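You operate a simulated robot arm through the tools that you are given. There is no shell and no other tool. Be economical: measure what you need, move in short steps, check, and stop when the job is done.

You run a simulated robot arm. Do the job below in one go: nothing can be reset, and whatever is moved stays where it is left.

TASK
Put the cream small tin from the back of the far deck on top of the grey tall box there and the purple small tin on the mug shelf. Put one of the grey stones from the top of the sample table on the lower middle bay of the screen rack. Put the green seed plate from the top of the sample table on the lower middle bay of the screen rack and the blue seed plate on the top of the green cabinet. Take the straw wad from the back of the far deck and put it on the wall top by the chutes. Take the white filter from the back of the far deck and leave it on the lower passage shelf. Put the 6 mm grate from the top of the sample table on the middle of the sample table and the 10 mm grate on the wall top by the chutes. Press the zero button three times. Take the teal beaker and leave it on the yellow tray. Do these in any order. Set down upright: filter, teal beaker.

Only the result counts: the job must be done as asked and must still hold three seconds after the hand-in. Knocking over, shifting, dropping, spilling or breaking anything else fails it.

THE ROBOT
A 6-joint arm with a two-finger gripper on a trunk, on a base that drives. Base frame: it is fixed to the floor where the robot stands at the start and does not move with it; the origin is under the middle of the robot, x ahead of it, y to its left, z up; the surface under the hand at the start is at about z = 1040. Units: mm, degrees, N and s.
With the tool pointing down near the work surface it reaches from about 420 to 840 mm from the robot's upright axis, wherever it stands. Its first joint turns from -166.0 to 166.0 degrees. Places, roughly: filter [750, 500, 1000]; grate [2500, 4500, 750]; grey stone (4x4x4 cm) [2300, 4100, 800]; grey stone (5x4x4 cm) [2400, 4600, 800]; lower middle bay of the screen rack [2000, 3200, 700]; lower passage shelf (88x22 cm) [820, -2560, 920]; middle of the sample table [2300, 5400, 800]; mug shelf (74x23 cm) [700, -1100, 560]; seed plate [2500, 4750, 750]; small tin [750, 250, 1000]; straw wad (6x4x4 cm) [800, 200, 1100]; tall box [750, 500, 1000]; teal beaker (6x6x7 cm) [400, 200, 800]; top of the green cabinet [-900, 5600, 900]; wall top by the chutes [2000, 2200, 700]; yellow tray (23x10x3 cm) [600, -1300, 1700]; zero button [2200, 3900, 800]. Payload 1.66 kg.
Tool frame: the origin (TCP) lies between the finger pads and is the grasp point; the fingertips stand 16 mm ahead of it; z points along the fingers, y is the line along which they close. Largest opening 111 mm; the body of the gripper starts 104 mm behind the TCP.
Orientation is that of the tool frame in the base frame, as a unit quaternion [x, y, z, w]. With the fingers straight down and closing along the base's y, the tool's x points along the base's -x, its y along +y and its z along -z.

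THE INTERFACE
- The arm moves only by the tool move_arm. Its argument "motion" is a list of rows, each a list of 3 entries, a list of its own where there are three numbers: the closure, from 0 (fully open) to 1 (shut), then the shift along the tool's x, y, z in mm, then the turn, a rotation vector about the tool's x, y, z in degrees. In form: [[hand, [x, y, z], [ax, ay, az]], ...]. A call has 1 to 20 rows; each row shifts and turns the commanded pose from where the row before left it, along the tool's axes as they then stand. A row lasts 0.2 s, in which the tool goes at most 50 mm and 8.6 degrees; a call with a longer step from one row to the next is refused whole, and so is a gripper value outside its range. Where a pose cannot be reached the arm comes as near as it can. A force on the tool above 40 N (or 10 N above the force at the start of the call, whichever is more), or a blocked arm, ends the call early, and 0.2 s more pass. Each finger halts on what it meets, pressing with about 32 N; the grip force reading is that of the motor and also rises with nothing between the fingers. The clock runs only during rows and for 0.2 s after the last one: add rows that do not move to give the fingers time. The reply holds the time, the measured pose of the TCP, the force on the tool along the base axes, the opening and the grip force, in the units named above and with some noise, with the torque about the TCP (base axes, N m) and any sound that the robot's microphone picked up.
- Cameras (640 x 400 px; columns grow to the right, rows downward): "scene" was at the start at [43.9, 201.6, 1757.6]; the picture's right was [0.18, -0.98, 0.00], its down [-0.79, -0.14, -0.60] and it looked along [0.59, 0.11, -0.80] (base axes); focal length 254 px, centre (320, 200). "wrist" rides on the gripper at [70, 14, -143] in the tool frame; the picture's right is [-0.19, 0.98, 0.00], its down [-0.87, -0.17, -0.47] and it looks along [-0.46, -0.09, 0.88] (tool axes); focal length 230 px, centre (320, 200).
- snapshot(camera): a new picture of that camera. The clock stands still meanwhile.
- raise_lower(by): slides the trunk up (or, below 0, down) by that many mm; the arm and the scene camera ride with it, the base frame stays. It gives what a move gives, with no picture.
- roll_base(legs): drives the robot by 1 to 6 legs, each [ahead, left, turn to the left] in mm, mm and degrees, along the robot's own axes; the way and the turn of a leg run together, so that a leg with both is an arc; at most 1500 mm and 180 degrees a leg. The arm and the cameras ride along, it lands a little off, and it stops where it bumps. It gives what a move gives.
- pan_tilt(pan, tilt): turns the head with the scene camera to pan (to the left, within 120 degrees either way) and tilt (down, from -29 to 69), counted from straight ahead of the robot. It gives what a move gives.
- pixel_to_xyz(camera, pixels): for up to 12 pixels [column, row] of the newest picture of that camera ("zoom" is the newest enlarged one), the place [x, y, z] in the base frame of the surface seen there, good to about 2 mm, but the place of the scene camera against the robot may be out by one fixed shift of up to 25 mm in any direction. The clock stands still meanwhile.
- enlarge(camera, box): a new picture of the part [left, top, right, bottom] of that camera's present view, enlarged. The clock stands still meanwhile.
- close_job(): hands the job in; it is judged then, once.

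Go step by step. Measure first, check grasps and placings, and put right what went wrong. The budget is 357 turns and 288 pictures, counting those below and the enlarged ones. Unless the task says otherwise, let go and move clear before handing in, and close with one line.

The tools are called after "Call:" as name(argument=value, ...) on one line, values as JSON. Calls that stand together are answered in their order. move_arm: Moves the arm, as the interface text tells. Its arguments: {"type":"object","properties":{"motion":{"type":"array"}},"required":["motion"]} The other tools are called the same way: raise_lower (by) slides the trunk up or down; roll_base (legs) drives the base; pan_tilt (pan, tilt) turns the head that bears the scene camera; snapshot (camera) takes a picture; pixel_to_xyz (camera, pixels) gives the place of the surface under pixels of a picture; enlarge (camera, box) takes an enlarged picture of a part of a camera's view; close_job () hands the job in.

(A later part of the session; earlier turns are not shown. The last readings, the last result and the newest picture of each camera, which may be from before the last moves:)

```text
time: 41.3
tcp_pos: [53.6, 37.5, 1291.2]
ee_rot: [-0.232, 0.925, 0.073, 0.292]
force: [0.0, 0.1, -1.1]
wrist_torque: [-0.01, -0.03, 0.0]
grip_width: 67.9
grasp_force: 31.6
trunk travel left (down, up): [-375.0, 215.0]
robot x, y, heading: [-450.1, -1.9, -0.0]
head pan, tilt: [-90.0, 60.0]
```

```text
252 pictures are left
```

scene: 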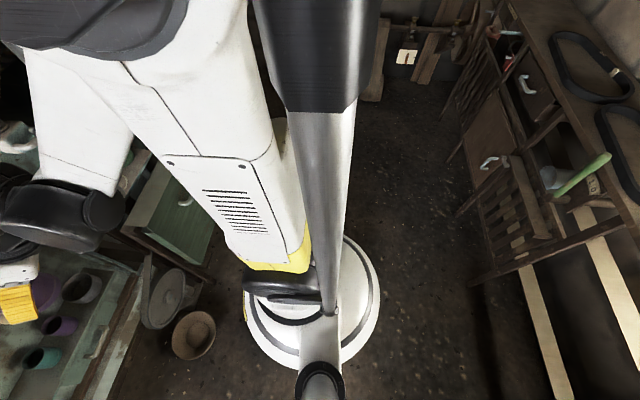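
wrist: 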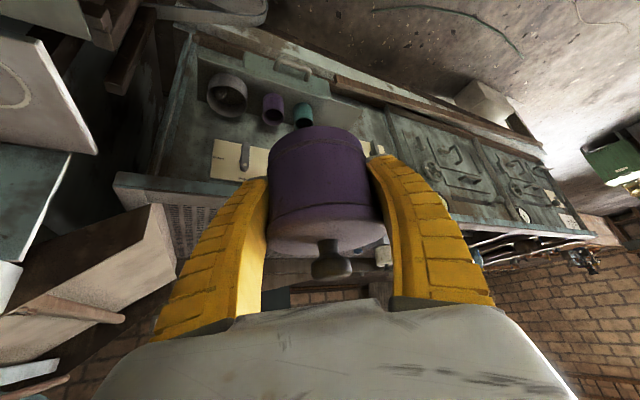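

I measure the base disc seen at (315,320) for my footprint, plus passage edges.

Call:
pixel_to_xyz(camera="scene", pixels=[[378, 290], [247, 310], [335, 372], [350, 350], [460, 212], [480, 285], [185, 345], [205, 220], [375, 95], [410, 230]])

Call:
roll_base(legs=[[0, -1400, 0]])

Call:
pan_tilt(pan=20, tilt=35)

Call:
snapshot(camera="scene")

```text
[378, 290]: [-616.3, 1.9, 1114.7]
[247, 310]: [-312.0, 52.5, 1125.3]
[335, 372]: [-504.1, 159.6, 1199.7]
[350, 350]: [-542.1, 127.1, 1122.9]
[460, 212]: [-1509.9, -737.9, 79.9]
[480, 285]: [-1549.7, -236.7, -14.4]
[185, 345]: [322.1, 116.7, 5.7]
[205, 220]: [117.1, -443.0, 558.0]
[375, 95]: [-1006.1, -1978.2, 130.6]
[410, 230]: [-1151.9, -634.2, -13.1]
```

```text
time: 48.4
tcp_pos: [53.1, -1372.4, 1291.0]
ee_rot: [-0.228, 0.926, 0.072, 0.291]
force: [0.0, -0.2, -0.4]
wrist_torque: [0.0, -0.01, 0.01]
grip_width: 67.5
grasp_force: 31.9
trunk travel left (down, up): [-375.0, 215.0]
robot x, y, heading: [-446.2, -1404.1, -0.2]
head pan, tilt: [-90.0, 60.0]
```

```text
time: 50.2
tcp_pos: [53.3, -1370.7, 1291.0]
ee_rot: [-0.228, 0.926, 0.072, 0.293]
force: [0.3, 0.0, -0.8]
wrist_torque: [0.0, 0.03, 0.0]
grip_width: 67.3
grasp_force: 32.0
trunk travel left (down, up): [-375.0, 215.0]
robot x, y, heading: [-449.5, -1406.7, -0.4]
head pan, tilt: [20.0, 35.0]
```

```text
251 pictures are left
```

scene: 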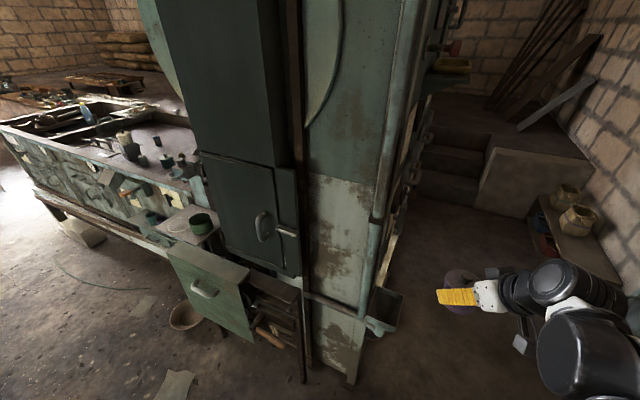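

I see a yellow tray at (452,65), a shelf with pots at (580,230), a trough at (385,305). Measure and enlarge.

Call:
pixel_to_xyz(camera="scene", pixels=[[452, 65], [580, 260], [565, 245], [570, 215], [390, 290], [375, 325], [390, 325], [440, 300], [404, 185], [480, 160], [350, 375], [555, 225]])

Call:
enlarge(camera="scene", box=[330, 20, 640, 360])

```text
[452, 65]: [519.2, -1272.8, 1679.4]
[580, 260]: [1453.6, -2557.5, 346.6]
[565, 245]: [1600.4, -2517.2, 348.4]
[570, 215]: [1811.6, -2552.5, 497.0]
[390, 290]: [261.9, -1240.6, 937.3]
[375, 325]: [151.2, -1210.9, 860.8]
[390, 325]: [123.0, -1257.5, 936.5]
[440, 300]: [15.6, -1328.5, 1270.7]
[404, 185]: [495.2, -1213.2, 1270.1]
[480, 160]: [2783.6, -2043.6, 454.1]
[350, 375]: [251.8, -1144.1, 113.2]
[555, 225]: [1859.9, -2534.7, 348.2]
```

```text
1.18 times, centred on (485, 190) of scene
```

zoom: 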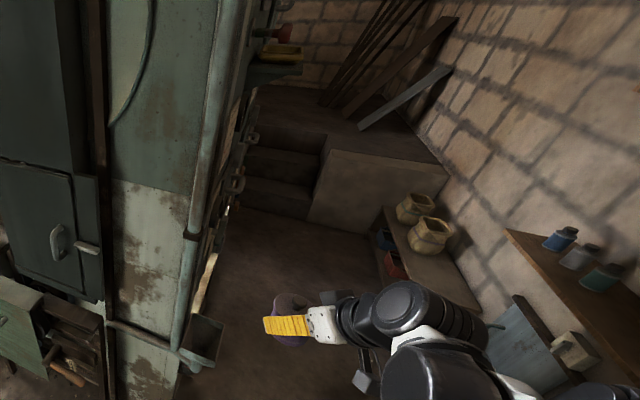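

The mug shelf must be on the machine side facing the passage. Strafe right so I can look down the passage.

Call:
roll_base(legs=[[0, -430, 0]])

Call:
pan_tilt(pan=15, tilt=30)

Call:
snapshot(camera="scene")

Call:
pan_tilt(pan=-35, tilt=35)

Call:
snapshot(camera="scene")

```text
time: 52.9
tcp_pos: [51.9, -1802.7, 1291.5]
ee_rot: [-0.229, 0.926, 0.072, 0.292]
force: [-0.5, -0.9, -1.4]
wrist_torque: [0.07, -0.05, 0.0]
grip_width: 67.6
grasp_force: 32.1
trunk travel left (down, up): [-375.0, 215.0]
robot x, y, heading: [-451.4, -1838.0, 0.0]
head pan, tilt: [20.0, 35.0]
```

```text
time: 53.5
tcp_pos: [52.1, -1802.0, 1291.7]
ee_rot: [-0.229, 0.926, 0.072, 0.292]
force: [0.3, 1.2, -0.6]
wrist_torque: [0.0, -0.01, 0.02]
grip_width: 67.4
grasp_force: 32.3
trunk travel left (down, up): [-375.0, 215.0]
robot x, y, heading: [-448.6, -1836.2, -0.1]
head pan, tilt: [15.0, 30.0]
```

```text
249 pictures are left
```

scene: 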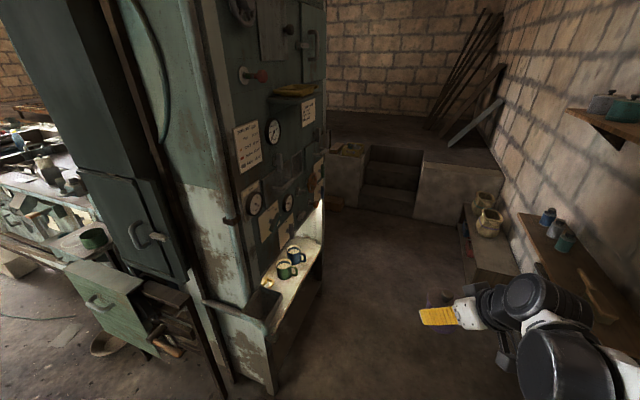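

```text
time: 54.7
tcp_pos: [51.0, -1801.6, 1290.8]
ee_rot: [-0.229, 0.926, 0.072, 0.292]
force: [-0.3, -0.7, -0.6]
wrist_torque: [0.07, 0.01, -0.03]
grip_width: 67.4
grasp_force: 31.6
trunk travel left (down, up): [-375.0, 215.0]
robot x, y, heading: [-449.8, -1841.2, 0.1]
head pan, tilt: [-35.0, 35.0]
```

```text
248 pictures are left
```

scene: 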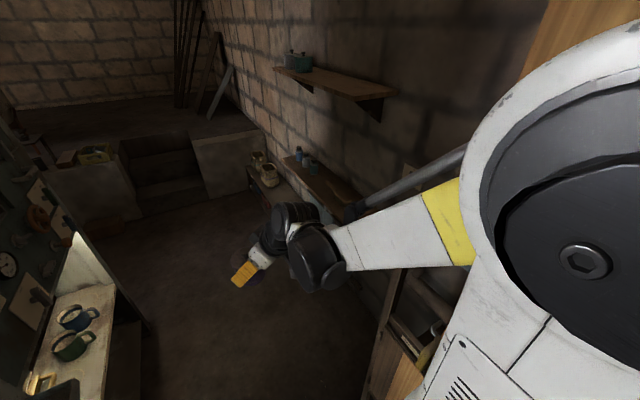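

The passage is free and the mug shelf is the lit niche at left. Drive ahead 1050 mm and look.

Call:
roll_base(legs=[[600, 0, 0], [450, 0, 0]])

Call:
pan_tilt(pan=75, tilt=45)

Call:
snapshot(camera="scene")

```text
time: 60.4
tcp_pos: [1095.6, -1800.6, 1290.7]
ee_rot: [-0.23, 0.926, 0.073, 0.292]
force: [0.8, -0.9, -1.9]
wrist_torque: [-0.04, 0.03, -0.03]
grip_width: 67.2
grasp_force: 31.6
trunk travel left (down, up): [-375.0, 215.0]
robot x, y, heading: [588.6, -1838.9, 0.2]
head pan, tilt: [-35.0, 35.0]
```

```text
time: 62.3
tcp_pos: [1096.3, -1801.9, 1291.9]
ee_rot: [-0.23, 0.926, 0.072, 0.292]
force: [0.1, -0.1, -0.1]
wrist_torque: [-0.02, -0.02, -0.02]
grip_width: 67.3
grasp_force: 32.2
trunk travel left (down, up): [-375.0, 215.0]
robot x, y, heading: [590.2, -1838.8, 0.2]
head pan, tilt: [75.0, 45.0]
```

```text
247 pictures are left
```

scene: 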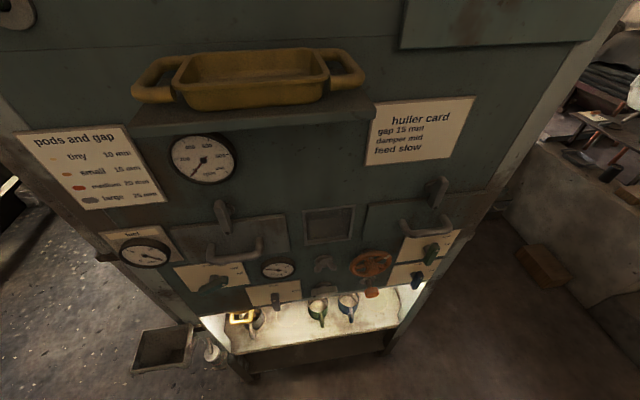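

Measure the mug shelf: edges, mugs, niche top, and the yellow tray.

Call:
enlarge(camera="scene", box=[190, 260, 450, 390])

Call:
pixel_to_xyz(camera="scene", pixels=[[235, 350], [395, 330], [310, 340], [290, 310], [375, 305], [275, 318], [400, 290], [318, 312], [347, 300], [430, 285], [240, 313], [300, 300]])

Call:
pixel_to_xyz(camera="scene", pixels=[[250, 80], [215, 85], [300, 70], [180, 85], [330, 72], [180, 58], [330, 50], [365, 95], [160, 110], [250, 108], [255, 50], [400, 240]])

```text
2.46 times, centred on (320, 325) of scene
```

zoom: 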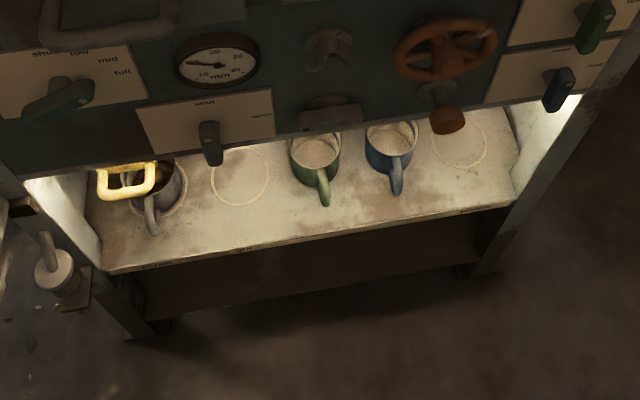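

```text
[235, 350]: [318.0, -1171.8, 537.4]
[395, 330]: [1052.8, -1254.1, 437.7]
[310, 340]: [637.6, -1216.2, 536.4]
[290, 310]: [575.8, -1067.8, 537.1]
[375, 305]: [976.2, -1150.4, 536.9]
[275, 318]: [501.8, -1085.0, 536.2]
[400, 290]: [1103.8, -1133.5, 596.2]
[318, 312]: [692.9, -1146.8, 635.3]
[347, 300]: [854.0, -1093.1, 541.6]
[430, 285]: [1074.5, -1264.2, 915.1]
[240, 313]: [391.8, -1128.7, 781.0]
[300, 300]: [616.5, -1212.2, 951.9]
```

```text
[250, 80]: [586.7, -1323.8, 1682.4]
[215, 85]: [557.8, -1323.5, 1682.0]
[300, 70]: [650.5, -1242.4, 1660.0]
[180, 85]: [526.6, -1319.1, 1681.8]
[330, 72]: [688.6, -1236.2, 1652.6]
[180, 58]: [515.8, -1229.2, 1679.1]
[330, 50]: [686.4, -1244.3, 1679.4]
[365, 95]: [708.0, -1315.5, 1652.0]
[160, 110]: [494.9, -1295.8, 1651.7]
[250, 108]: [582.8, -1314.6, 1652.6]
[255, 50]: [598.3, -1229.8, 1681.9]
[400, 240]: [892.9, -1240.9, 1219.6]
```

The shelf is at ~550 with free room in front of the left ring (x ≈ 570). Strafe away 100 mm, then turn left 90° to face it.

Call:
pixel_to_xyz(camera="zoom", pixels=[[350, 128], [180, 163], [210, 155], [450, 125], [160, 185], [152, 225], [325, 198], [240, 178], [240, 225], [250, 245], [110, 265], [270, 155]])

Call:
roll_base(legs=[[0, -100, 0], [0, 0, 90]])

Call:
pan_tilt(pan=0, tilt=50)

Call:
snapshot(camera="scene")

```text
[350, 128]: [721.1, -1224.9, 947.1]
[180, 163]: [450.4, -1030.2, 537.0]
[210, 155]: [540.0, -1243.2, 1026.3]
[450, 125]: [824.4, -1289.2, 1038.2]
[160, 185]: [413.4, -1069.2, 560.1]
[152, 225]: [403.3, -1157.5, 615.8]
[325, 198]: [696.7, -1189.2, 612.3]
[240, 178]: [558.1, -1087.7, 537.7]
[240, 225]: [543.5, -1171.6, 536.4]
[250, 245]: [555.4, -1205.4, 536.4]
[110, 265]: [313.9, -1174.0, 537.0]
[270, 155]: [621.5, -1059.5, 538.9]
```

```text
time: 67.2
tcp_pos: [551.8, -1435.7, 1290.8]
ee_rot: [0.818, -0.489, -0.258, -0.154]
force: [-0.2, -0.5, -1.8]
wrist_torque: [0.01, 0.0, -0.02]
grip_width: 67.2
grasp_force: 32.0
trunk travel left (down, up): [-375.0, 215.0]
robot x, y, heading: [593.9, -1937.2, 90.2]
head pan, tilt: [75.0, 45.0]
```

```text
time: 68.7
tcp_pos: [553.3, -1436.4, 1292.9]
ee_rot: [0.819, -0.489, -0.258, -0.154]
force: [-0.2, -0.2, -0.2]
wrist_torque: [0.01, 0.01, 0.01]
grip_width: 67.4
grasp_force: 32.5
trunk travel left (down, up): [-375.0, 215.0]
robot x, y, heading: [594.7, -1936.3, 90.0]
head pan, tilt: [0.0, 50.0]
```

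```text
245 pictures are left
```

scene: 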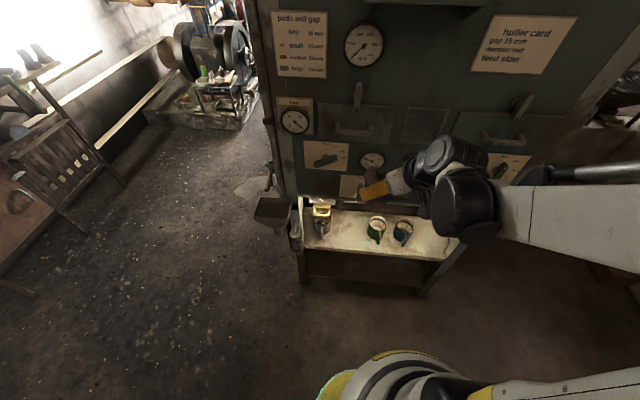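

Panel bottom is ~950, so there's plenty of room. Rotate the hand square to the shelf and lower the trunk.

Call:
move_arm(motion=[[1, [0, 0, 0], [4.02, 0, 5.73]], [1, [0, 0, 0], [4.02, 0, 5.73]], [1, [0, 0, 0], [4.02, 0, 5.73]], [1, [0, 0, 0], [4.02, 0, 5.73]]])

Call:
raise_lower(by=-370)

Call:
move_arm(motion=[[1, [22.9, 0, 32.8], [0, 0, 0]], [1, [22.9, 0, 32.8], [0, 0, 0]], [1, [22.9, 0, 32.8], [0, 0, 0]], [1, [22.9, 0, 32.8], [0, 0, 0]], [1, [22.9, 0, 32.8], [0, 0, 0]], [1, [22.9, 0, 32.8], [0, 0, 0]]])

Call:
snapshot(camera="wrist")

Call:
snapshot(camera="scene")

```text
time: 69.7
tcp_pos: [553.0, -1436.8, 1291.6]
ee_rot: [0.676, -0.673, -0.213, -0.213]
force: [0.6, -0.6, -1.0]
wrist_torque: [0.0, -0.03, -0.02]
grip_width: 67.4
grasp_force: 31.8
trunk travel left (down, up): [-375.0, 215.0]
robot x, y, heading: [593.8, -1936.1, 90.3]
head pan, tilt: [0.0, 50.0]
```

```text
time: 73.3
tcp_pos: [552.7, -1436.4, 922.2]
ee_rot: [0.676, -0.673, -0.213, -0.213]
force: [-0.5, 0.3, -1.0]
wrist_torque: [-0.02, 0.01, -0.02]
grip_width: 67.1
grasp_force: 31.6
trunk travel left (down, up): [-5.0, 585.0]
robot x, y, heading: [594.4, -1940.4, 90.1]
head pan, tilt: [0.0, 50.0]
```

```text
time: 74.7
tcp_pos: [547.8, -1394.2, 787.2]
ee_rot: [0.677, -0.672, -0.213, -0.212]
force: [-0.7, -0.8, -0.4]
wrist_torque: [0.06, 0.01, -0.02]
grip_width: 67.4
grasp_force: 32.1
out of reach, approached as far as the arm can: row 3, 4, 5, 6
trunk travel left (down, up): [-5.0, 585.0]
robot x, y, heading: [598.1, -1938.4, 90.0]
head pan, tilt: [0.0, 50.0]
```

```text
244 pictures are left
```

wrist: 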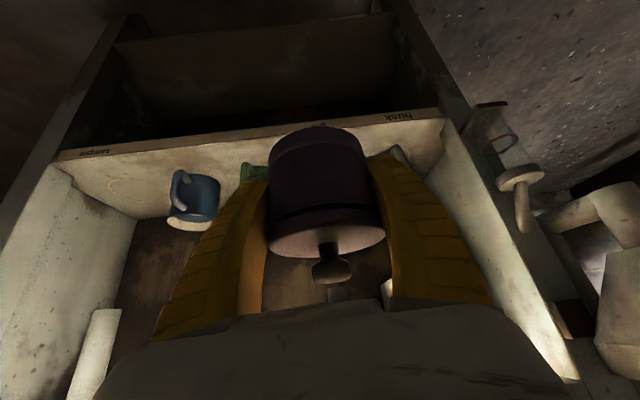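

```text
243 pictures are left
```

scene: 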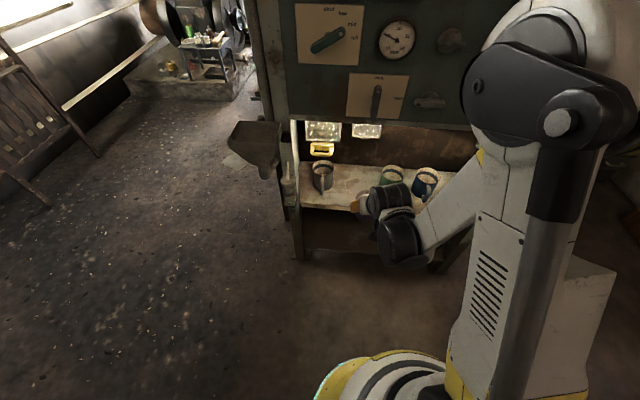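

The arm can't go this low so close in. Extend toward the shelf at this height and see how the pose follows.

Call:
move_arm(motion=[[1, [-20.5, 0, 14.3], [0, 0, 0]], [1, [-20.5, 0, 14.3], [0, 0, 0]], [1, [-20.5, 0, 14.3], [0, 0, 0]], [1, [-20.5, 0, 14.3], [0, 0, 0]]])

Call:
snapshot(camera="wrist")

```text
time: 75.7
tcp_pos: [548.6, -1294.9, 785.7]
ee_rot: [0.675, -0.673, -0.213, -0.213]
force: [0.4, 0.0, -0.7]
wrist_torque: [-0.03, 0.03, 0.04]
grip_width: 67.2
grasp_force: 32.7
trunk travel left (down, up): [-5.0, 585.0]
robot x, y, heading: [592.4, -1936.0, 90.2]
head pan, tilt: [0.0, 50.0]
```

```text
242 pictures are left
```

wrist: 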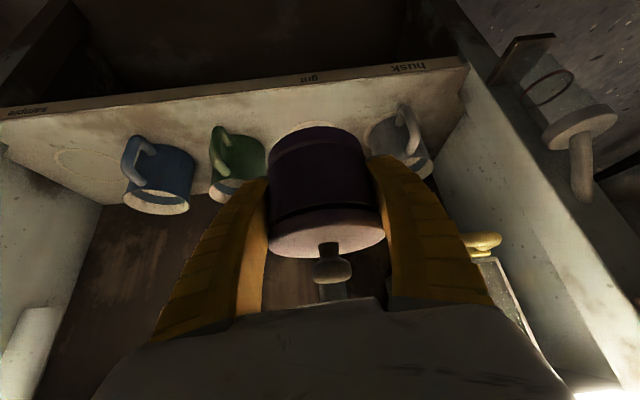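

Call:
pixel_to_xyz(camera="wrist", pixels=[[315, 72], [300, 100], [350, 95], [285, 125], [395, 115], [370, 150], [262, 150], [240, 185], [415, 180], [330, 135], [330, 268]])

```text
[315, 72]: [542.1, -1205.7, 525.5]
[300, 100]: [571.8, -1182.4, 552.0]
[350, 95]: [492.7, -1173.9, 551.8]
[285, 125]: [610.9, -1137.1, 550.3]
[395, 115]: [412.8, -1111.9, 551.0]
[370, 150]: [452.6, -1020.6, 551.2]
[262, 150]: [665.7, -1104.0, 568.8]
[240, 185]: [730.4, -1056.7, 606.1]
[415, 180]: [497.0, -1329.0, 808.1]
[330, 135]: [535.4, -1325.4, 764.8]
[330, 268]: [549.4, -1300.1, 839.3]
```

Gap between grey and green mugs centres at x ≈ 560. Move the tin to 15 mm above the shelf at (560,-1150).

Call:
move_arm(motion=[[1, [-1.6, -1.8, 39.8], [0, 0, 0]], [1, [-1.6, -1.8, 39.8], [0, 0, 0]], [1, [-1.6, -1.8, 39.8], [0, 0, 0]], [1, [-1.6, -1.8, 39.8], [0, 0, 0]], [1, [-1.6, -1.8, 39.8], [0, 0, 0]], [1, [-1.6, -1.8, 39.8], [0, 0, 0]], [1, [0, 0, 0], [0, 0, 0]]])

Call:
snapshot(camera="wrist")

```text
time: 77.3
tcp_pos: [559.4, -1148.6, 595.0]
ee_rot: [0.676, -0.672, -0.214, -0.213]
force: [-0.3, 0.0, -0.2]
wrist_torque: [-0.02, 0.0, 0.01]
grip_width: 67.1
grasp_force: 32.1
trunk travel left (down, up): [-5.0, 585.0]
robot x, y, heading: [593.1, -1943.0, 90.2]
head pan, tilt: [0.0, 50.0]
```

```text
241 pictures are left
```

wrist: 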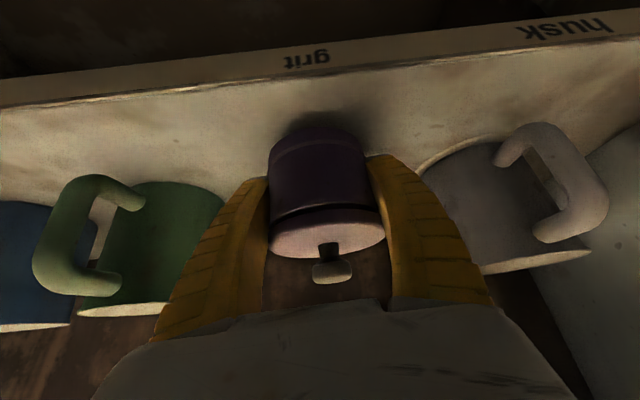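

Check side clearance to the mugs before opening.

Call:
pixel_to_xyz(camera="wrist", pixels=[[215, 215], [200, 260], [150, 230], [175, 190], [435, 170], [480, 220], [500, 180], [470, 150], [115, 190], [520, 260]])

```text
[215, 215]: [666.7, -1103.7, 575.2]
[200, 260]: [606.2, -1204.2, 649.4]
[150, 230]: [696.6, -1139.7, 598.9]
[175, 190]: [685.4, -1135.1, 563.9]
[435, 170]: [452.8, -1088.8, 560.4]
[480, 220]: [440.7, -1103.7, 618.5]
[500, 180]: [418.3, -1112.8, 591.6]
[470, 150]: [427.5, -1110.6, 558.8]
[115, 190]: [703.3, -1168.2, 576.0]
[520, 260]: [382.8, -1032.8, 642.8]
```

Margins are ~40 mm each side. Lower to contact.

Call:
move_arm(motion=[[1, [2.9, 0, 4.1], [0, 0, 0]], [1, [2.9, 0, 4.1], [0, 0, 0]], [1, [1.1, 0, 1.6], [0, 0, 0]]])

Call:
move_arm(motion=[[1, [0.6, 0, 0.8], [0, 0, 0]]])

Call:
move_arm(motion=[[1, [0.6, 0, 0.8], [0, 0, 0]]])

```text
time: 78.1
tcp_pos: [560.4, -1149.2, 583.7]
ee_rot: [0.676, -0.673, -0.213, -0.212]
force: [-0.3, -0.4, -1.1]
wrist_torque: [0.01, -0.03, -0.01]
grip_width: 67.1
grasp_force: 32.1
trunk travel left (down, up): [-5.0, 585.0]
robot x, y, heading: [588.3, -1937.1, 90.1]
head pan, tilt: [0.0, 50.0]
```

```text
time: 78.5
tcp_pos: [560.2, -1150.0, 584.0]
ee_rot: [0.675, -0.673, -0.213, -0.213]
force: [0.4, 3.2, 5.1]
wrist_torque: [0.23, 0.14, -0.04]
grip_width: 67.3
grasp_force: 31.6
trunk travel left (down, up): [-5.0, 585.0]
robot x, y, heading: [591.6, -1937.3, 90.1]
head pan, tilt: [0.0, 50.0]
```

```text
time: 78.9
tcp_pos: [559.9, -1148.9, 582.2]
ee_rot: [0.675, -0.673, -0.214, -0.214]
force: [1.2, 4.5, 13.6]
wrist_torque: [0.6, 0.28, -0.16]
grip_width: 67.4
grasp_force: 32.3
trunk travel left (down, up): [-5.0, 585.0]
robot x, y, heading: [591.5, -1939.9, 90.4]
head pan, tilt: [0.0, 50.0]
```

Firm contact. Back off slightly, open, and retreat up and out along the tool axis.

Call:
move_arm(motion=[[1, [-0.6, 0, -0.8], [0, 0, 0]], [0.6, [0, 0, 0], [0, 0, 0]], [0.3, [0, 0, 0], [0, 0, 0]], [0, [0, 0, 0], [0, 0, 0]], [0, [0, 0, 0], [0, 0, 0]], [0, [0, 0, -15], [0, 0, 0]], [0, [0, 0, -30], [0, 0, 0]], [0, [0, 0, -40], [0, 0, 0]], [0, [0, 0, -40], [0, 0, 0]], [0, [10, 0, -40], [0, 0, 0]], [0, [10, 0, -40], [0, 0, 0]]])

Call:
snapshot(camera="wrist")

```text
time: 81.3
tcp_pos: [557.8, -1284.3, 739.0]
ee_rot: [0.676, -0.673, -0.213, -0.212]
force: [0.3, -0.4, -1.0]
wrist_torque: [-0.03, 0.03, -0.01]
grip_width: 110.7
grasp_force: 0.1
trunk travel left (down, up): [-5.0, 585.0]
robot x, y, heading: [595.0, -1938.2, 90.2]
head pan, tilt: [0.0, 50.0]
```

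```text
240 pictures are left
```

wrist: 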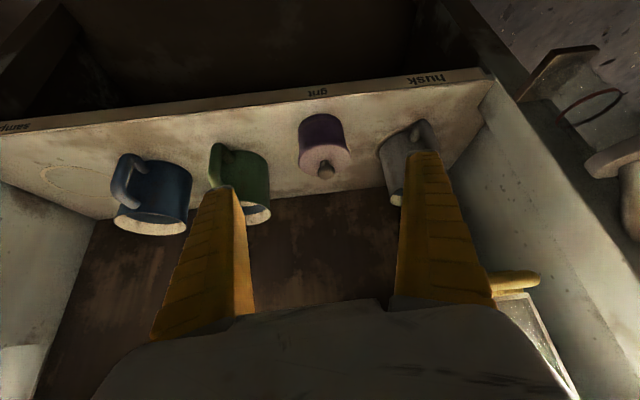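

The purple tin stands on the mug shelf. Retract, raise the trunk, and drive back for the teal beaker.

Call:
move_arm(motion=[[0, [9.4, 0, -43.2], [0, 0, 0]], [0, [9.4, 0, -43.2], [0, 0, 0]], [0, [9.4, 0, -43.2], [0, 0, 0]], [0, [9.4, 0, -43.2], [0, 0, 0]]])

Call:
raise_lower(by=370)

Call:
pan_tilt(pan=-120, tilt=35)

Call:
snapshot(camera="scene")

```text
time: 82.3
tcp_pos: [559.5, -1416.0, 858.8]
ee_rot: [0.676, -0.673, -0.212, -0.213]
force: [0.5, -0.4, 0.1]
wrist_torque: [-0.01, 0.01, -0.01]
grip_width: 110.8
grasp_force: 0.0
trunk travel left (down, up): [-5.0, 585.0]
robot x, y, heading: [594.1, -1938.9, 90.3]
head pan, tilt: [0.0, 50.0]
```

```text
time: 85.9
tcp_pos: [559.0, -1414.7, 1227.5]
ee_rot: [0.676, -0.673, -0.213, -0.212]
force: [0.0, 0.4, 0.2]
wrist_torque: [-0.01, -0.03, 0.0]
grip_width: 110.7
grasp_force: 0.1
trunk travel left (down, up): [-375.0, 215.0]
robot x, y, heading: [589.9, -1939.1, 90.1]
head pan, tilt: [0.0, 50.0]
```

```text
time: 87.9
tcp_pos: [559.4, -1414.0, 1227.6]
ee_rot: [0.676, -0.672, -0.213, -0.212]
force: [0.1, -0.5, -0.2]
wrist_torque: [0.04, -0.03, -0.02]
grip_width: 110.7
grasp_force: 0.1
trunk travel left (down, up): [-375.0, 215.0]
robot x, y, heading: [596.0, -1941.2, 90.2]
head pan, tilt: [-120.0, 35.0]
```

```text
239 pictures are left
```

scene: 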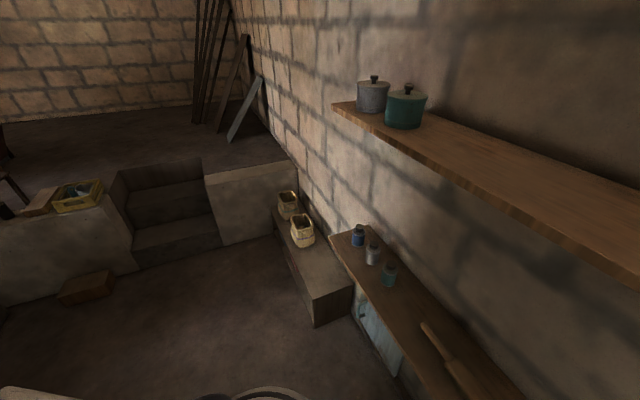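

The lower shelf has bottles and a wooden paddle; measure free surface at about (400,315).

Call:
pixel_to_xyz(camera="scene", pixels=[[400, 310], [380, 300], [425, 310], [440, 350], [425, 325], [388, 283], [350, 270], [340, 240], [405, 345], [470, 200], [450, 395]])

Call:
roll_base(legs=[[0, 0, -90], [-1045, 0, 0], [0, 530, 0], [0, 1450, 0]])

Call:
pan_tilt(pan=5, tilt=55)

Call:
snapshot(camera="scene")

```text
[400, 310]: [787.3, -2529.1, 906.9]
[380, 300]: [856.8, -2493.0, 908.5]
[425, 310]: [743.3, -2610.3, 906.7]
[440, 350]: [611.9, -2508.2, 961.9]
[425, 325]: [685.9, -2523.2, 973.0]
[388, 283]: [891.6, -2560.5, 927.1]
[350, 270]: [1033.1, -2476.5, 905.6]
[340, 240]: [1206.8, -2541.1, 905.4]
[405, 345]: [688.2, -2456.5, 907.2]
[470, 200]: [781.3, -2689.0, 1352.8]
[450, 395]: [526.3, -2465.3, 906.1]
```

```text
time: 95.6
tcp_pos: [456.5, -1897.2, 1228.0]
ee_rot: [-0.001, 0.954, 0.0, 0.301]
force: [0.8, -0.6, 0.6]
wrist_torque: [-0.01, -0.01, -0.01]
grip_width: 110.8
grasp_force: 0.0
trunk travel left (down, up): [-375.0, 215.0]
robot x, y, heading: [-68.9, -1926.0, -0.0]
head pan, tilt: [-120.0, 35.0]
stopped in leg 2: the robot was blocked; the commanded pose is now the measured one
```

```text
time: 97.6
tcp_pos: [455.9, -1896.3, 1228.1]
ee_rot: [0.0, 0.954, 0.0, 0.301]
force: [0.0, -0.3, 0.6]
wrist_torque: [0.01, 0.01, 0.0]
grip_width: 110.9
grasp_force: 0.0
trunk travel left (down, up): [-375.0, 215.0]
robot x, y, heading: [-73.7, -1925.4, 0.3]
head pan, tilt: [5.0, 55.0]
```

```text
238 pictures are left
```

scene: 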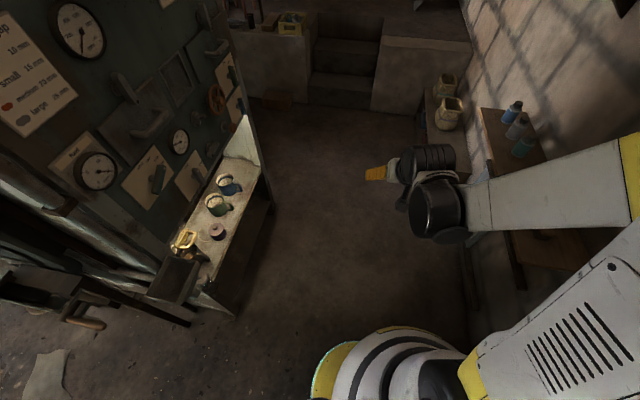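

The base was blocked while backing. Look at what's behind right.

Call:
pan_tilt(pan=-120, tilt=55)

Call:
snapshot(camera="scene")

```text
time: 99.7
tcp_pos: [456.2, -1896.7, 1229.5]
ee_rot: [-0.001, 0.954, -0.001, 0.301]
force: [-0.4, 0.6, 0.4]
wrist_torque: [-0.01, -0.01, 0.04]
grip_width: 110.6
grasp_force: 0.0
trunk travel left (down, up): [-375.0, 215.0]
robot x, y, heading: [-70.8, -1932.0, -0.1]
head pan, tilt: [-120.0, 55.0]
```

```text
237 pictures are left
```

scene: 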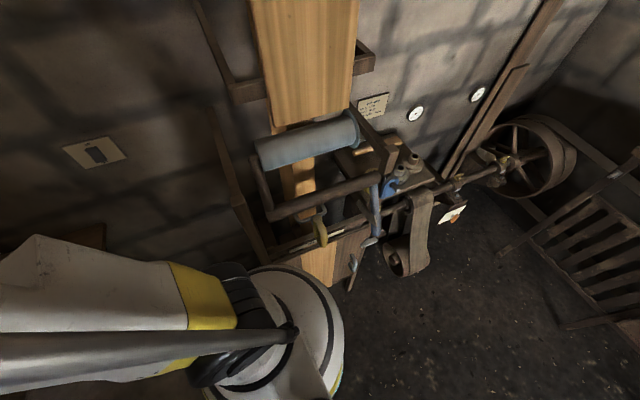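

A frame with a roller stands close behind on the right. Strafe left 100 mm back to the lane I came through, then back out.

Call:
roll_base(legs=[[0, 110, 0], [-390, 0, 0], [0, 450, 0], [0, 1450, 0]])

Call:
pan_tilt(pan=5, tilt=55)

Call:
snapshot(camera="scene")

```text
time: 112.0
tcp_pos: [77.5, 94.1, 1228.7]
ee_rot: [0.007, 0.954, -0.003, 0.3]
force: [0.5, -0.5, 0.7]
wrist_torque: [-0.05, -0.02, -0.05]
grip_width: 111.0
grasp_force: 0.1
trunk travel left (down, up): [-375.0, 215.0]
robot x, y, heading: [-447.1, 73.4, -1.1]
head pan, tilt: [-120.0, 55.0]
```

```text
time: 114.0
tcp_pos: [75.0, 93.2, 1228.6]
ee_rot: [0.008, 0.954, -0.003, 0.3]
force: [-0.5, -0.7, 0.3]
wrist_torque: [0.01, 0.0, -0.01]
grip_width: 111.0
grasp_force: 0.0
trunk travel left (down, up): [-375.0, 215.0]
robot x, y, heading: [-447.8, 70.3, -0.8]
head pan, tilt: [5.0, 55.0]
```

```text
236 pictures are left
```

scene: 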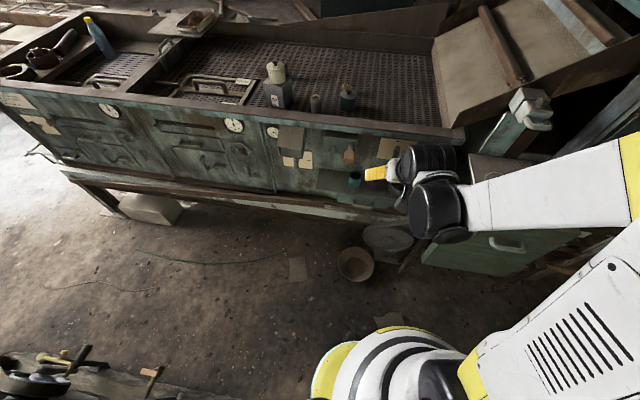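

Call:
roll_base(legs=[[240, 70, 0.8]])

Call:
pan_tilt(pan=10, tilt=60)

Call:
enlarge(camera="scene", box=[260, 60, 480, 220])

Call:
snapshot(camera="wrist")

```text
time: 115.8
tcp_pos: [315.1, 168.5, 1228.1]
ee_rot: [0.002, 0.954, -0.001, 0.301]
force: [0.0, 0.9, -0.8]
wrist_torque: [-0.02, 0.06, 0.0]
grip_width: 110.7
grasp_force: 0.0
trunk travel left (down, up): [-375.0, 215.0]
robot x, y, heading: [-208.7, 138.5, -0.4]
head pan, tilt: [5.0, 55.0]
```

```text
time: 116.5
tcp_pos: [313.6, 166.7, 1228.2]
ee_rot: [0.001, 0.954, -0.001, 0.301]
force: [0.0, 0.9, 0.9]
wrist_torque: [0.01, -0.04, -0.04]
grip_width: 111.0
grasp_force: 0.1
trunk travel left (down, up): [-375.0, 215.0]
robot x, y, heading: [-211.7, 140.8, -0.2]
head pan, tilt: [10.0, 60.0]
```

```text
2.50 times, centred on (370, 140) of scene
```

zoom: 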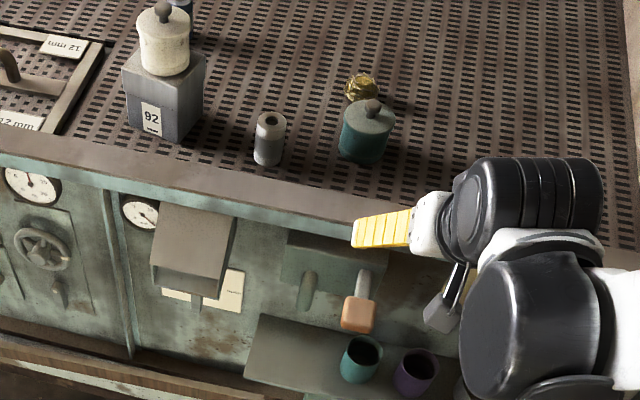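

```text
234 pictures are left
```

wrist: 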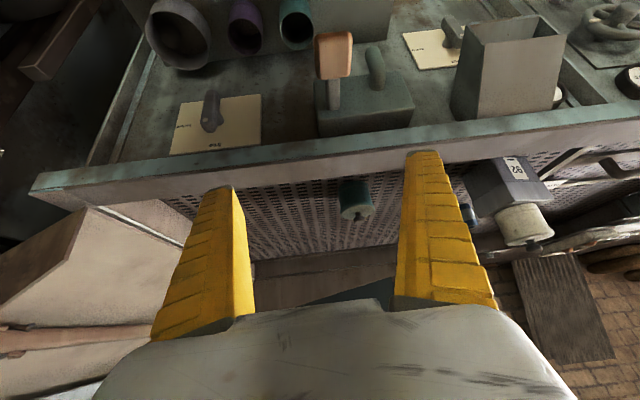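

Measure the beaker and the lever around it.

Call:
pixel_to_xyz(camera="wrist", pixels=[[297, 15], [280, 25], [312, 25], [297, 40], [245, 25], [335, 45], [333, 90], [376, 65], [365, 100], [330, 10], [510, 60], [300, 150]])

Call:
pixel_to_xyz(camera="zoom", pixels=[[342, 358], [380, 358], [361, 348], [360, 380], [360, 315], [365, 280], [300, 370], [413, 365], [310, 290], [275, 360], [345, 325], [185, 250]])

```text
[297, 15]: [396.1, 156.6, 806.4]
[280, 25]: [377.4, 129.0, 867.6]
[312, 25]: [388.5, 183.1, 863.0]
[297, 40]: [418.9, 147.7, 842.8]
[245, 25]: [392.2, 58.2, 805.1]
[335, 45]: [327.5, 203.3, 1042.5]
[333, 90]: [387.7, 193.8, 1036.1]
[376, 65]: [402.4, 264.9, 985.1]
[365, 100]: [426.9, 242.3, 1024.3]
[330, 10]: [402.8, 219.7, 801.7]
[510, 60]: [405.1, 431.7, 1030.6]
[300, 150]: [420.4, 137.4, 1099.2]
```

```text
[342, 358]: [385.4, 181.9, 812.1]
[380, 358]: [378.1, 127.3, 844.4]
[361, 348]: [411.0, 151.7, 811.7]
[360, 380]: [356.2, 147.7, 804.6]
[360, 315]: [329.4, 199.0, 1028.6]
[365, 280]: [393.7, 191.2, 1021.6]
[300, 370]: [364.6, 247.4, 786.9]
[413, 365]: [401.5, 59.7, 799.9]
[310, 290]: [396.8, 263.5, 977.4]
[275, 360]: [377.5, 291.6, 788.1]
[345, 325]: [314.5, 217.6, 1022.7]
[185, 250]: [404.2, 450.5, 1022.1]
```

Beaker: centre ≈ (390,156), rim 866, shelf 802; a lever end hangs above at (328,200,1040). I'll come in from the front under the lever with a 60° tilt: retract, tilt, then lower the trunk.

Call:
move_arm(motion=[[0.28, [32.7, 0, -23], [0, 0, 0]], [0.28, [32.7, 0, -23], [0, 0, 0]], [0.28, [0, 0, 0], [0, -8.33, 0]], [0.28, [0, 0, 0], [0, -8.33, 0]], [0.28, [0, 0, 0], [0, -8.34, 0]], [0.28, [0, 0, 0], [0, 0, 0]]])

Call:
raise_lower(by=-370)

Call:
snapshot(camera="wrist")

Call:
snapshot(camera="scene")

```text
time: 117.9
tcp_pos: [238.4, 169.1, 1288.9]
ee_rot: [0.002, 0.866, -0.002, 0.5]
force: [-0.6, -0.8, 0.0]
wrist_torque: [0.03, 0.04, 0.03]
grip_width: 81.4
grasp_force: 0.7
out of reach, approached as far as the arm can: row 4, 5
trunk travel left (down, up): [-375.0, 215.0]
robot x, y, heading: [-210.0, 135.7, 0.1]
head pan, tilt: [10.0, 60.0]
```

```text
time: 121.5
tcp_pos: [240.2, 169.1, 918.9]
ee_rot: [0.003, 0.866, -0.002, 0.5]
force: [-0.2, -0.3, 0.2]
wrist_torque: [-0.04, 0.03, 0.03]
grip_width: 81.3
grasp_force: 1.1
trunk travel left (down, up): [-5.0, 585.0]
robot x, y, heading: [-214.1, 141.6, -0.1]
head pan, tilt: [10.0, 60.0]
```

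```text
233 pictures are left
```

wrist: 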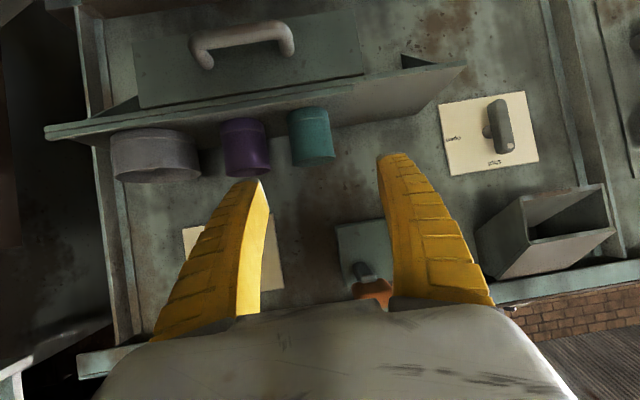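

```text
232 pictures are left
```

scene: 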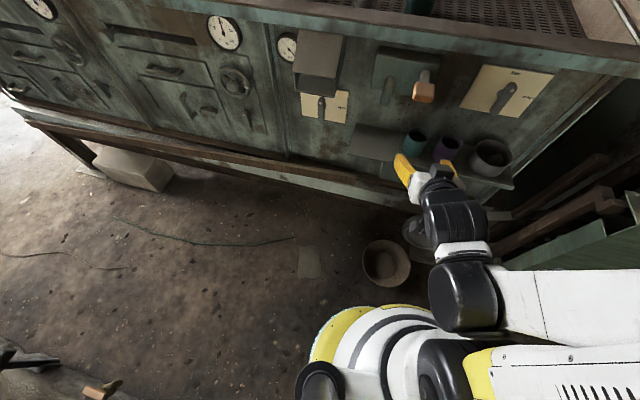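

Measure the beaker from the wrist view.

Call:
pixel_to_xyz(camera="wrist", pixels=[[292, 140], [311, 140], [333, 140], [312, 161], [310, 110], [268, 140], [246, 140], [375, 290], [300, 97], [350, 130]])

```text
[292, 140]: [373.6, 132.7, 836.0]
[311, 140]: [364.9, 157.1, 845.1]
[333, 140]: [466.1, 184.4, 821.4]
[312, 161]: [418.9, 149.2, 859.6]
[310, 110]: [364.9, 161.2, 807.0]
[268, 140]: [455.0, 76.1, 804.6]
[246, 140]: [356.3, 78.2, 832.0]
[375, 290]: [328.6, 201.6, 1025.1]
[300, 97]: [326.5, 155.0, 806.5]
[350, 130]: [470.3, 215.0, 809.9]
```

Centre ≈ (393,157); the gap to the purple beaker is about 28 mm. Narrow to 71 mm, lower and approach part way.

Call:
move_arm(motion=[[0.36, [36.4, -6, 21], [0, 0, 0]], [0.36, [36.4, -6, 21], [0, 0, 0]], [0.36, [-22.5, 0, 39], [0, 0, 0]], [0.36, [-20, 0, 34.6], [0, 0, 0]], [0.36, [0, 0, 0], [0, 0, 0]]])

Call:
snapshot(camera="wrist")

```text
time: 122.7
tcp_pos: [326.3, 169.0, 918.3]
ee_rot: [0.001, 0.867, -0.001, 0.499]
force: [0.4, 0.2, -0.7]
wrist_torque: [0.02, 0.0, -0.03]
grip_width: 72.6
grasp_force: 1.1
out of reach, approached as far as the arm can: row 1, 2
trunk travel left (down, up): [-5.0, 585.0]
robot x, y, heading: [-210.7, 136.9, -0.3]
head pan, tilt: [10.0, 60.0]
```

```text
231 pictures are left
```

wrist: 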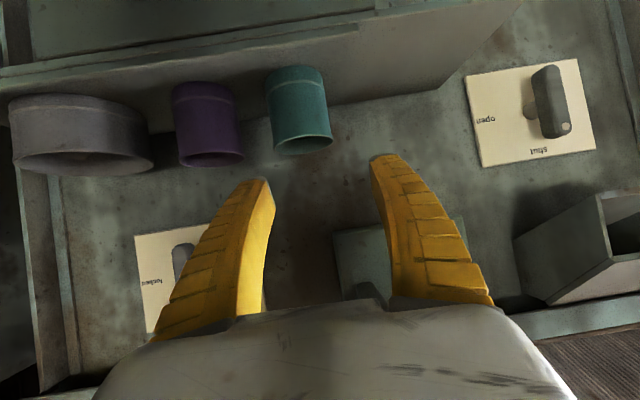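

The lowering was out of reach there but now further out it should work; lower to z 836 here, fingers still in front of the beaker.

Call:
move_arm(motion=[[0.36, [24, -4, 13.8], [0, 0, 0]], [0.36, [24, -4, 13.8], [0, 0, 0]], [0.36, [24, -4, 13.8], [0, 0, 0]], [0.36, [0, 0, 0], [0, 0, 0]]])

Call:
snapshot(camera="wrist")

```text
time: 123.7
tcp_pos: [340.2, 160.2, 897.9]
ee_rot: [0.001, 0.867, -0.001, 0.499]
force: [-0.1, -0.3, -0.1]
wrist_torque: [0.03, 0.02, 0.02]
grip_width: 72.6
grasp_force: 1.3
out of reach, approached as far as the arm can: row 1, 2, 3
trunk travel left (down, up): [-5.0, 585.0]
robot x, y, heading: [-209.9, 140.0, -0.1]
head pan, tilt: [10.0, 60.0]
```

```text
230 pictures are left
```

wrist: 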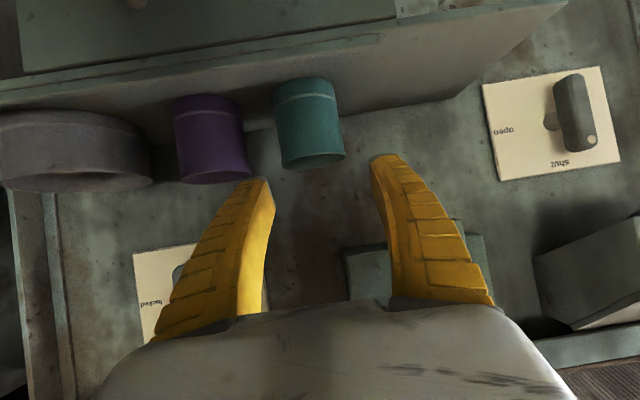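

The arm is at its near limit; back the base 130 mm so the reach is longer, then lower.

Call:
roll_base(legs=[[-130, 0, 0]])

Call:
move_arm(motion=[[0.36, [-22, 0, 38.1], [0, 0, 0]], [0.36, [-22, 0, 38.1], [0, 0, 0]], [0.36, [-10, 0, 17.3], [0, 0, 0]], [0.36, [26, -1.5, 15], [0, 0, 0]], [0.36, [26, -1.5, 15], [0, 0, 0]], [0.36, [0, 0, 0], [0, 0, 0]]])

Call:
snapshot(camera="wrist")

```text
time: 125.0
tcp_pos: [210.8, 160.3, 897.3]
ee_rot: [0.002, 0.867, -0.001, 0.499]
force: [-1.1, -0.3, 0.5]
wrist_torque: [-0.01, 0.01, 0.01]
grip_width: 72.6
grasp_force: 1.0
trunk travel left (down, up): [-5.0, 585.0]
robot x, y, heading: [-338.4, 137.3, -0.2]
head pan, tilt: [10.0, 60.0]
```

```text
time: 126.4
tcp_pos: [318.7, 157.2, 837.6]
ee_rot: [0.002, 0.867, -0.002, 0.498]
force: [0.6, 0.1, -1.0]
wrist_torque: [0.0, -0.01, 0.02]
grip_width: 72.7
grasp_force: 1.1
trunk travel left (down, up): [-5.0, 585.0]
robot x, y, heading: [-342.4, 139.8, -0.1]
head pan, tilt: [10.0, 60.0]
```

```text
229 pictures are left
```

wrist: 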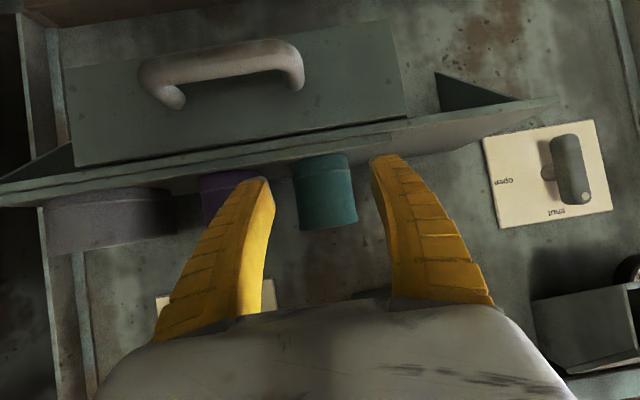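

Centred. Move forward 45 mm and check clearance.

Call:
move_arm(motion=[[0.36, [-11, 0, 19], [0, 0, 0]], [0.36, [-11.5, 0, 20], [0, 0, 0]], [0.36, [0, 0, 0], [0, 0, 0]]])

Call:
enlarge(camera="wrist", box=[160, 80, 480, 280])

```text
time: 127.2
tcp_pos: [363.8, 157.0, 837.2]
ee_rot: [0.001, 0.867, -0.001, 0.498]
force: [0.3, -0.9, -0.3]
wrist_torque: [0.0, 0.0, 0.0]
grip_width: 72.9
grasp_force: 1.7
trunk travel left (down, up): [-5.0, 585.0]
robot x, y, heading: [-339.6, 142.6, -0.3]
head pan, tilt: [10.0, 60.0]
```

```text
2.00 times, centred on (320, 180) of wrist
```

zoom: 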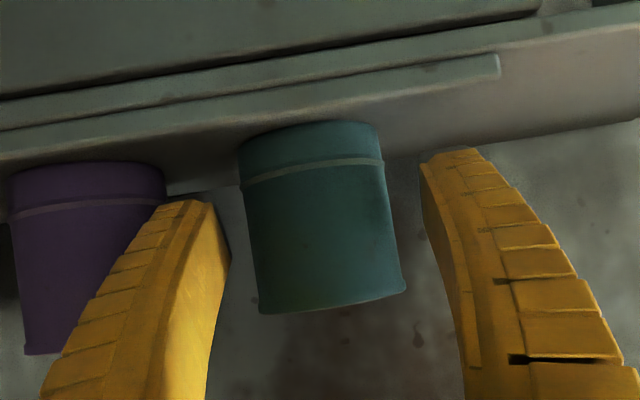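

Call:
move_arm(motion=[[0.36, [-3, 0, 5.2], [0, 0, 0]], [0.36, [-3, 0, 5.2], [0, 0, 0]], [0.36, [0, 0, 0], [0, 0, 0]]])

Call:
enlarge(camera="wrist", box=[160, 80, 480, 280])

```text
time: 128.0
tcp_pos: [375.8, 157.7, 836.4]
ee_rot: [0.001, 0.867, -0.001, 0.498]
force: [0.7, 0.3, -0.1]
wrist_torque: [0.02, -0.01, 0.0]
grip_width: 72.5
grasp_force: 1.4
trunk travel left (down, up): [-5.0, 585.0]
robot x, y, heading: [-342.1, 137.7, -0.1]
head pan, tilt: [10.0, 60.0]
```

```text
2.00 times, centred on (320, 180) of wrist
```

zoom: 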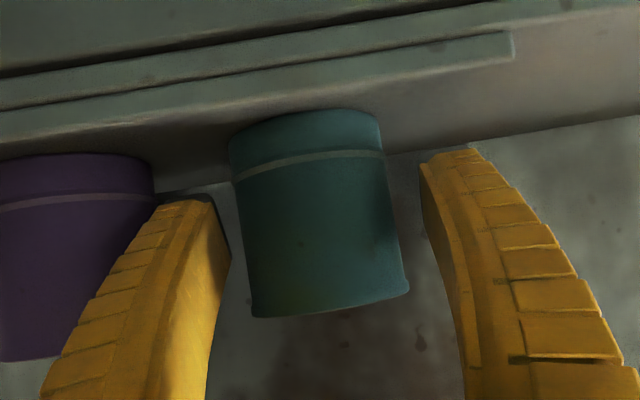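

No contact. Forward 15 mm more and close, waiting for the fingers.

Call:
move_arm(motion=[[0.36, [-3.5, 0, 6.1], [0, 0, 0]], [0.36, [-3.5, 0, 6.1], [0, 0, 0]], [0.6, [0, 0, 0], [0, 0, 0]], [0.8, [0, 0, 0], [0, 0, 0]], [1, [0, 0, 0], [0, 0, 0]], [1, [0, 0, 0], [0, 0, 0]], [1, [0, 0, 0], [0, 0, 0]], [1, [0, 0, 0], [0, 0, 0]]])

Call:
snapshot(camera="wrist")

```text
time: 129.8
tcp_pos: [389.5, 157.0, 837.5]
ee_rot: [0.002, 0.867, -0.001, 0.498]
force: [0.8, 0.6, 0.8]
wrist_torque: [-0.01, 0.0, 0.02]
grip_width: 56.6
grasp_force: 32.1
trunk travel left (down, up): [-5.0, 585.0]
robot x, y, heading: [-337.1, 137.3, -0.2]
head pan, tilt: [10.0, 60.0]
```

```text
226 pictures are left
```

wrist: 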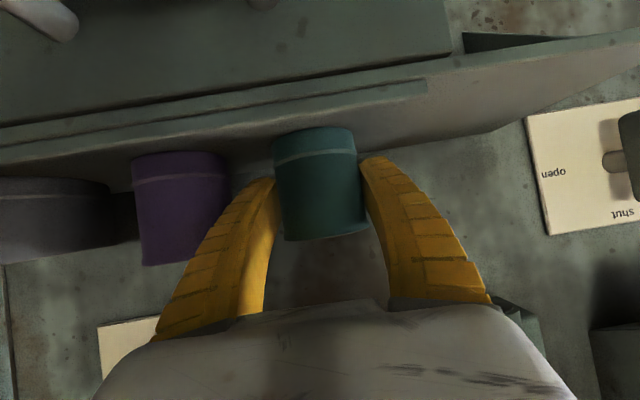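

Gripped (56.6 mm). Lift gently 24 mm, then pull straight back.

Call:
move_arm(motion=[[1, [-1.7, 0, -1], [0, 0, 0]], [1, [-1.7, 0, -1], [0, 0, 0]], [1, [-3.5, 0, -2], [0, 0, 0]], [1, [-5.2, 0, -3], [0, 0, 0]], [1, [-8.7, 0, -5], [0, 0, 0]], [1, [5, 0, -8.7], [0, 0, 0]], [1, [10, 0, -17.3], [0, 0, 0]], [1, [15, 0, -26], [0, 0, 0]], [1, [15, 0, -26], [0, 0, 0]], [1, [15, 0, -26], [0, 0, 0]], [1, [0, 0, 0], [0, 0, 0]]])

Call:
snapshot(camera="wrist")

```text
time: 132.2
tcp_pos: [273.1, 156.9, 868.2]
ee_rot: [0.002, 0.868, -0.002, 0.497]
force: [0.2, -0.3, -0.7]
wrist_torque: [0.0, 0.0, 0.0]
grip_width: 56.7
grasp_force: 32.3
out of reach, approached as far as the arm can: row 10
trunk travel left (down, up): [-5.0, 585.0]
robot x, y, heading: [-338.4, 139.0, -0.4]
head pan, tilt: [10.0, 60.0]
```

```text
225 pictures are left
```

wrist: 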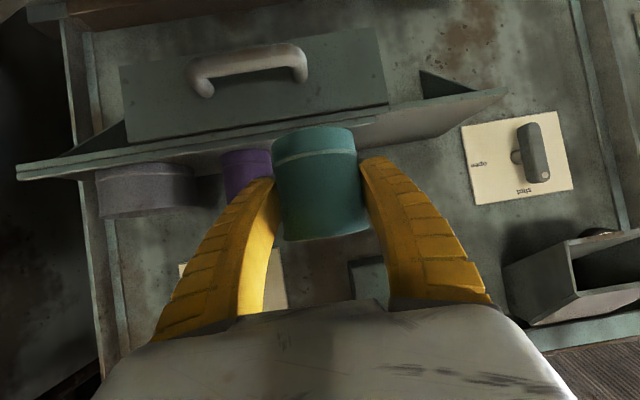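

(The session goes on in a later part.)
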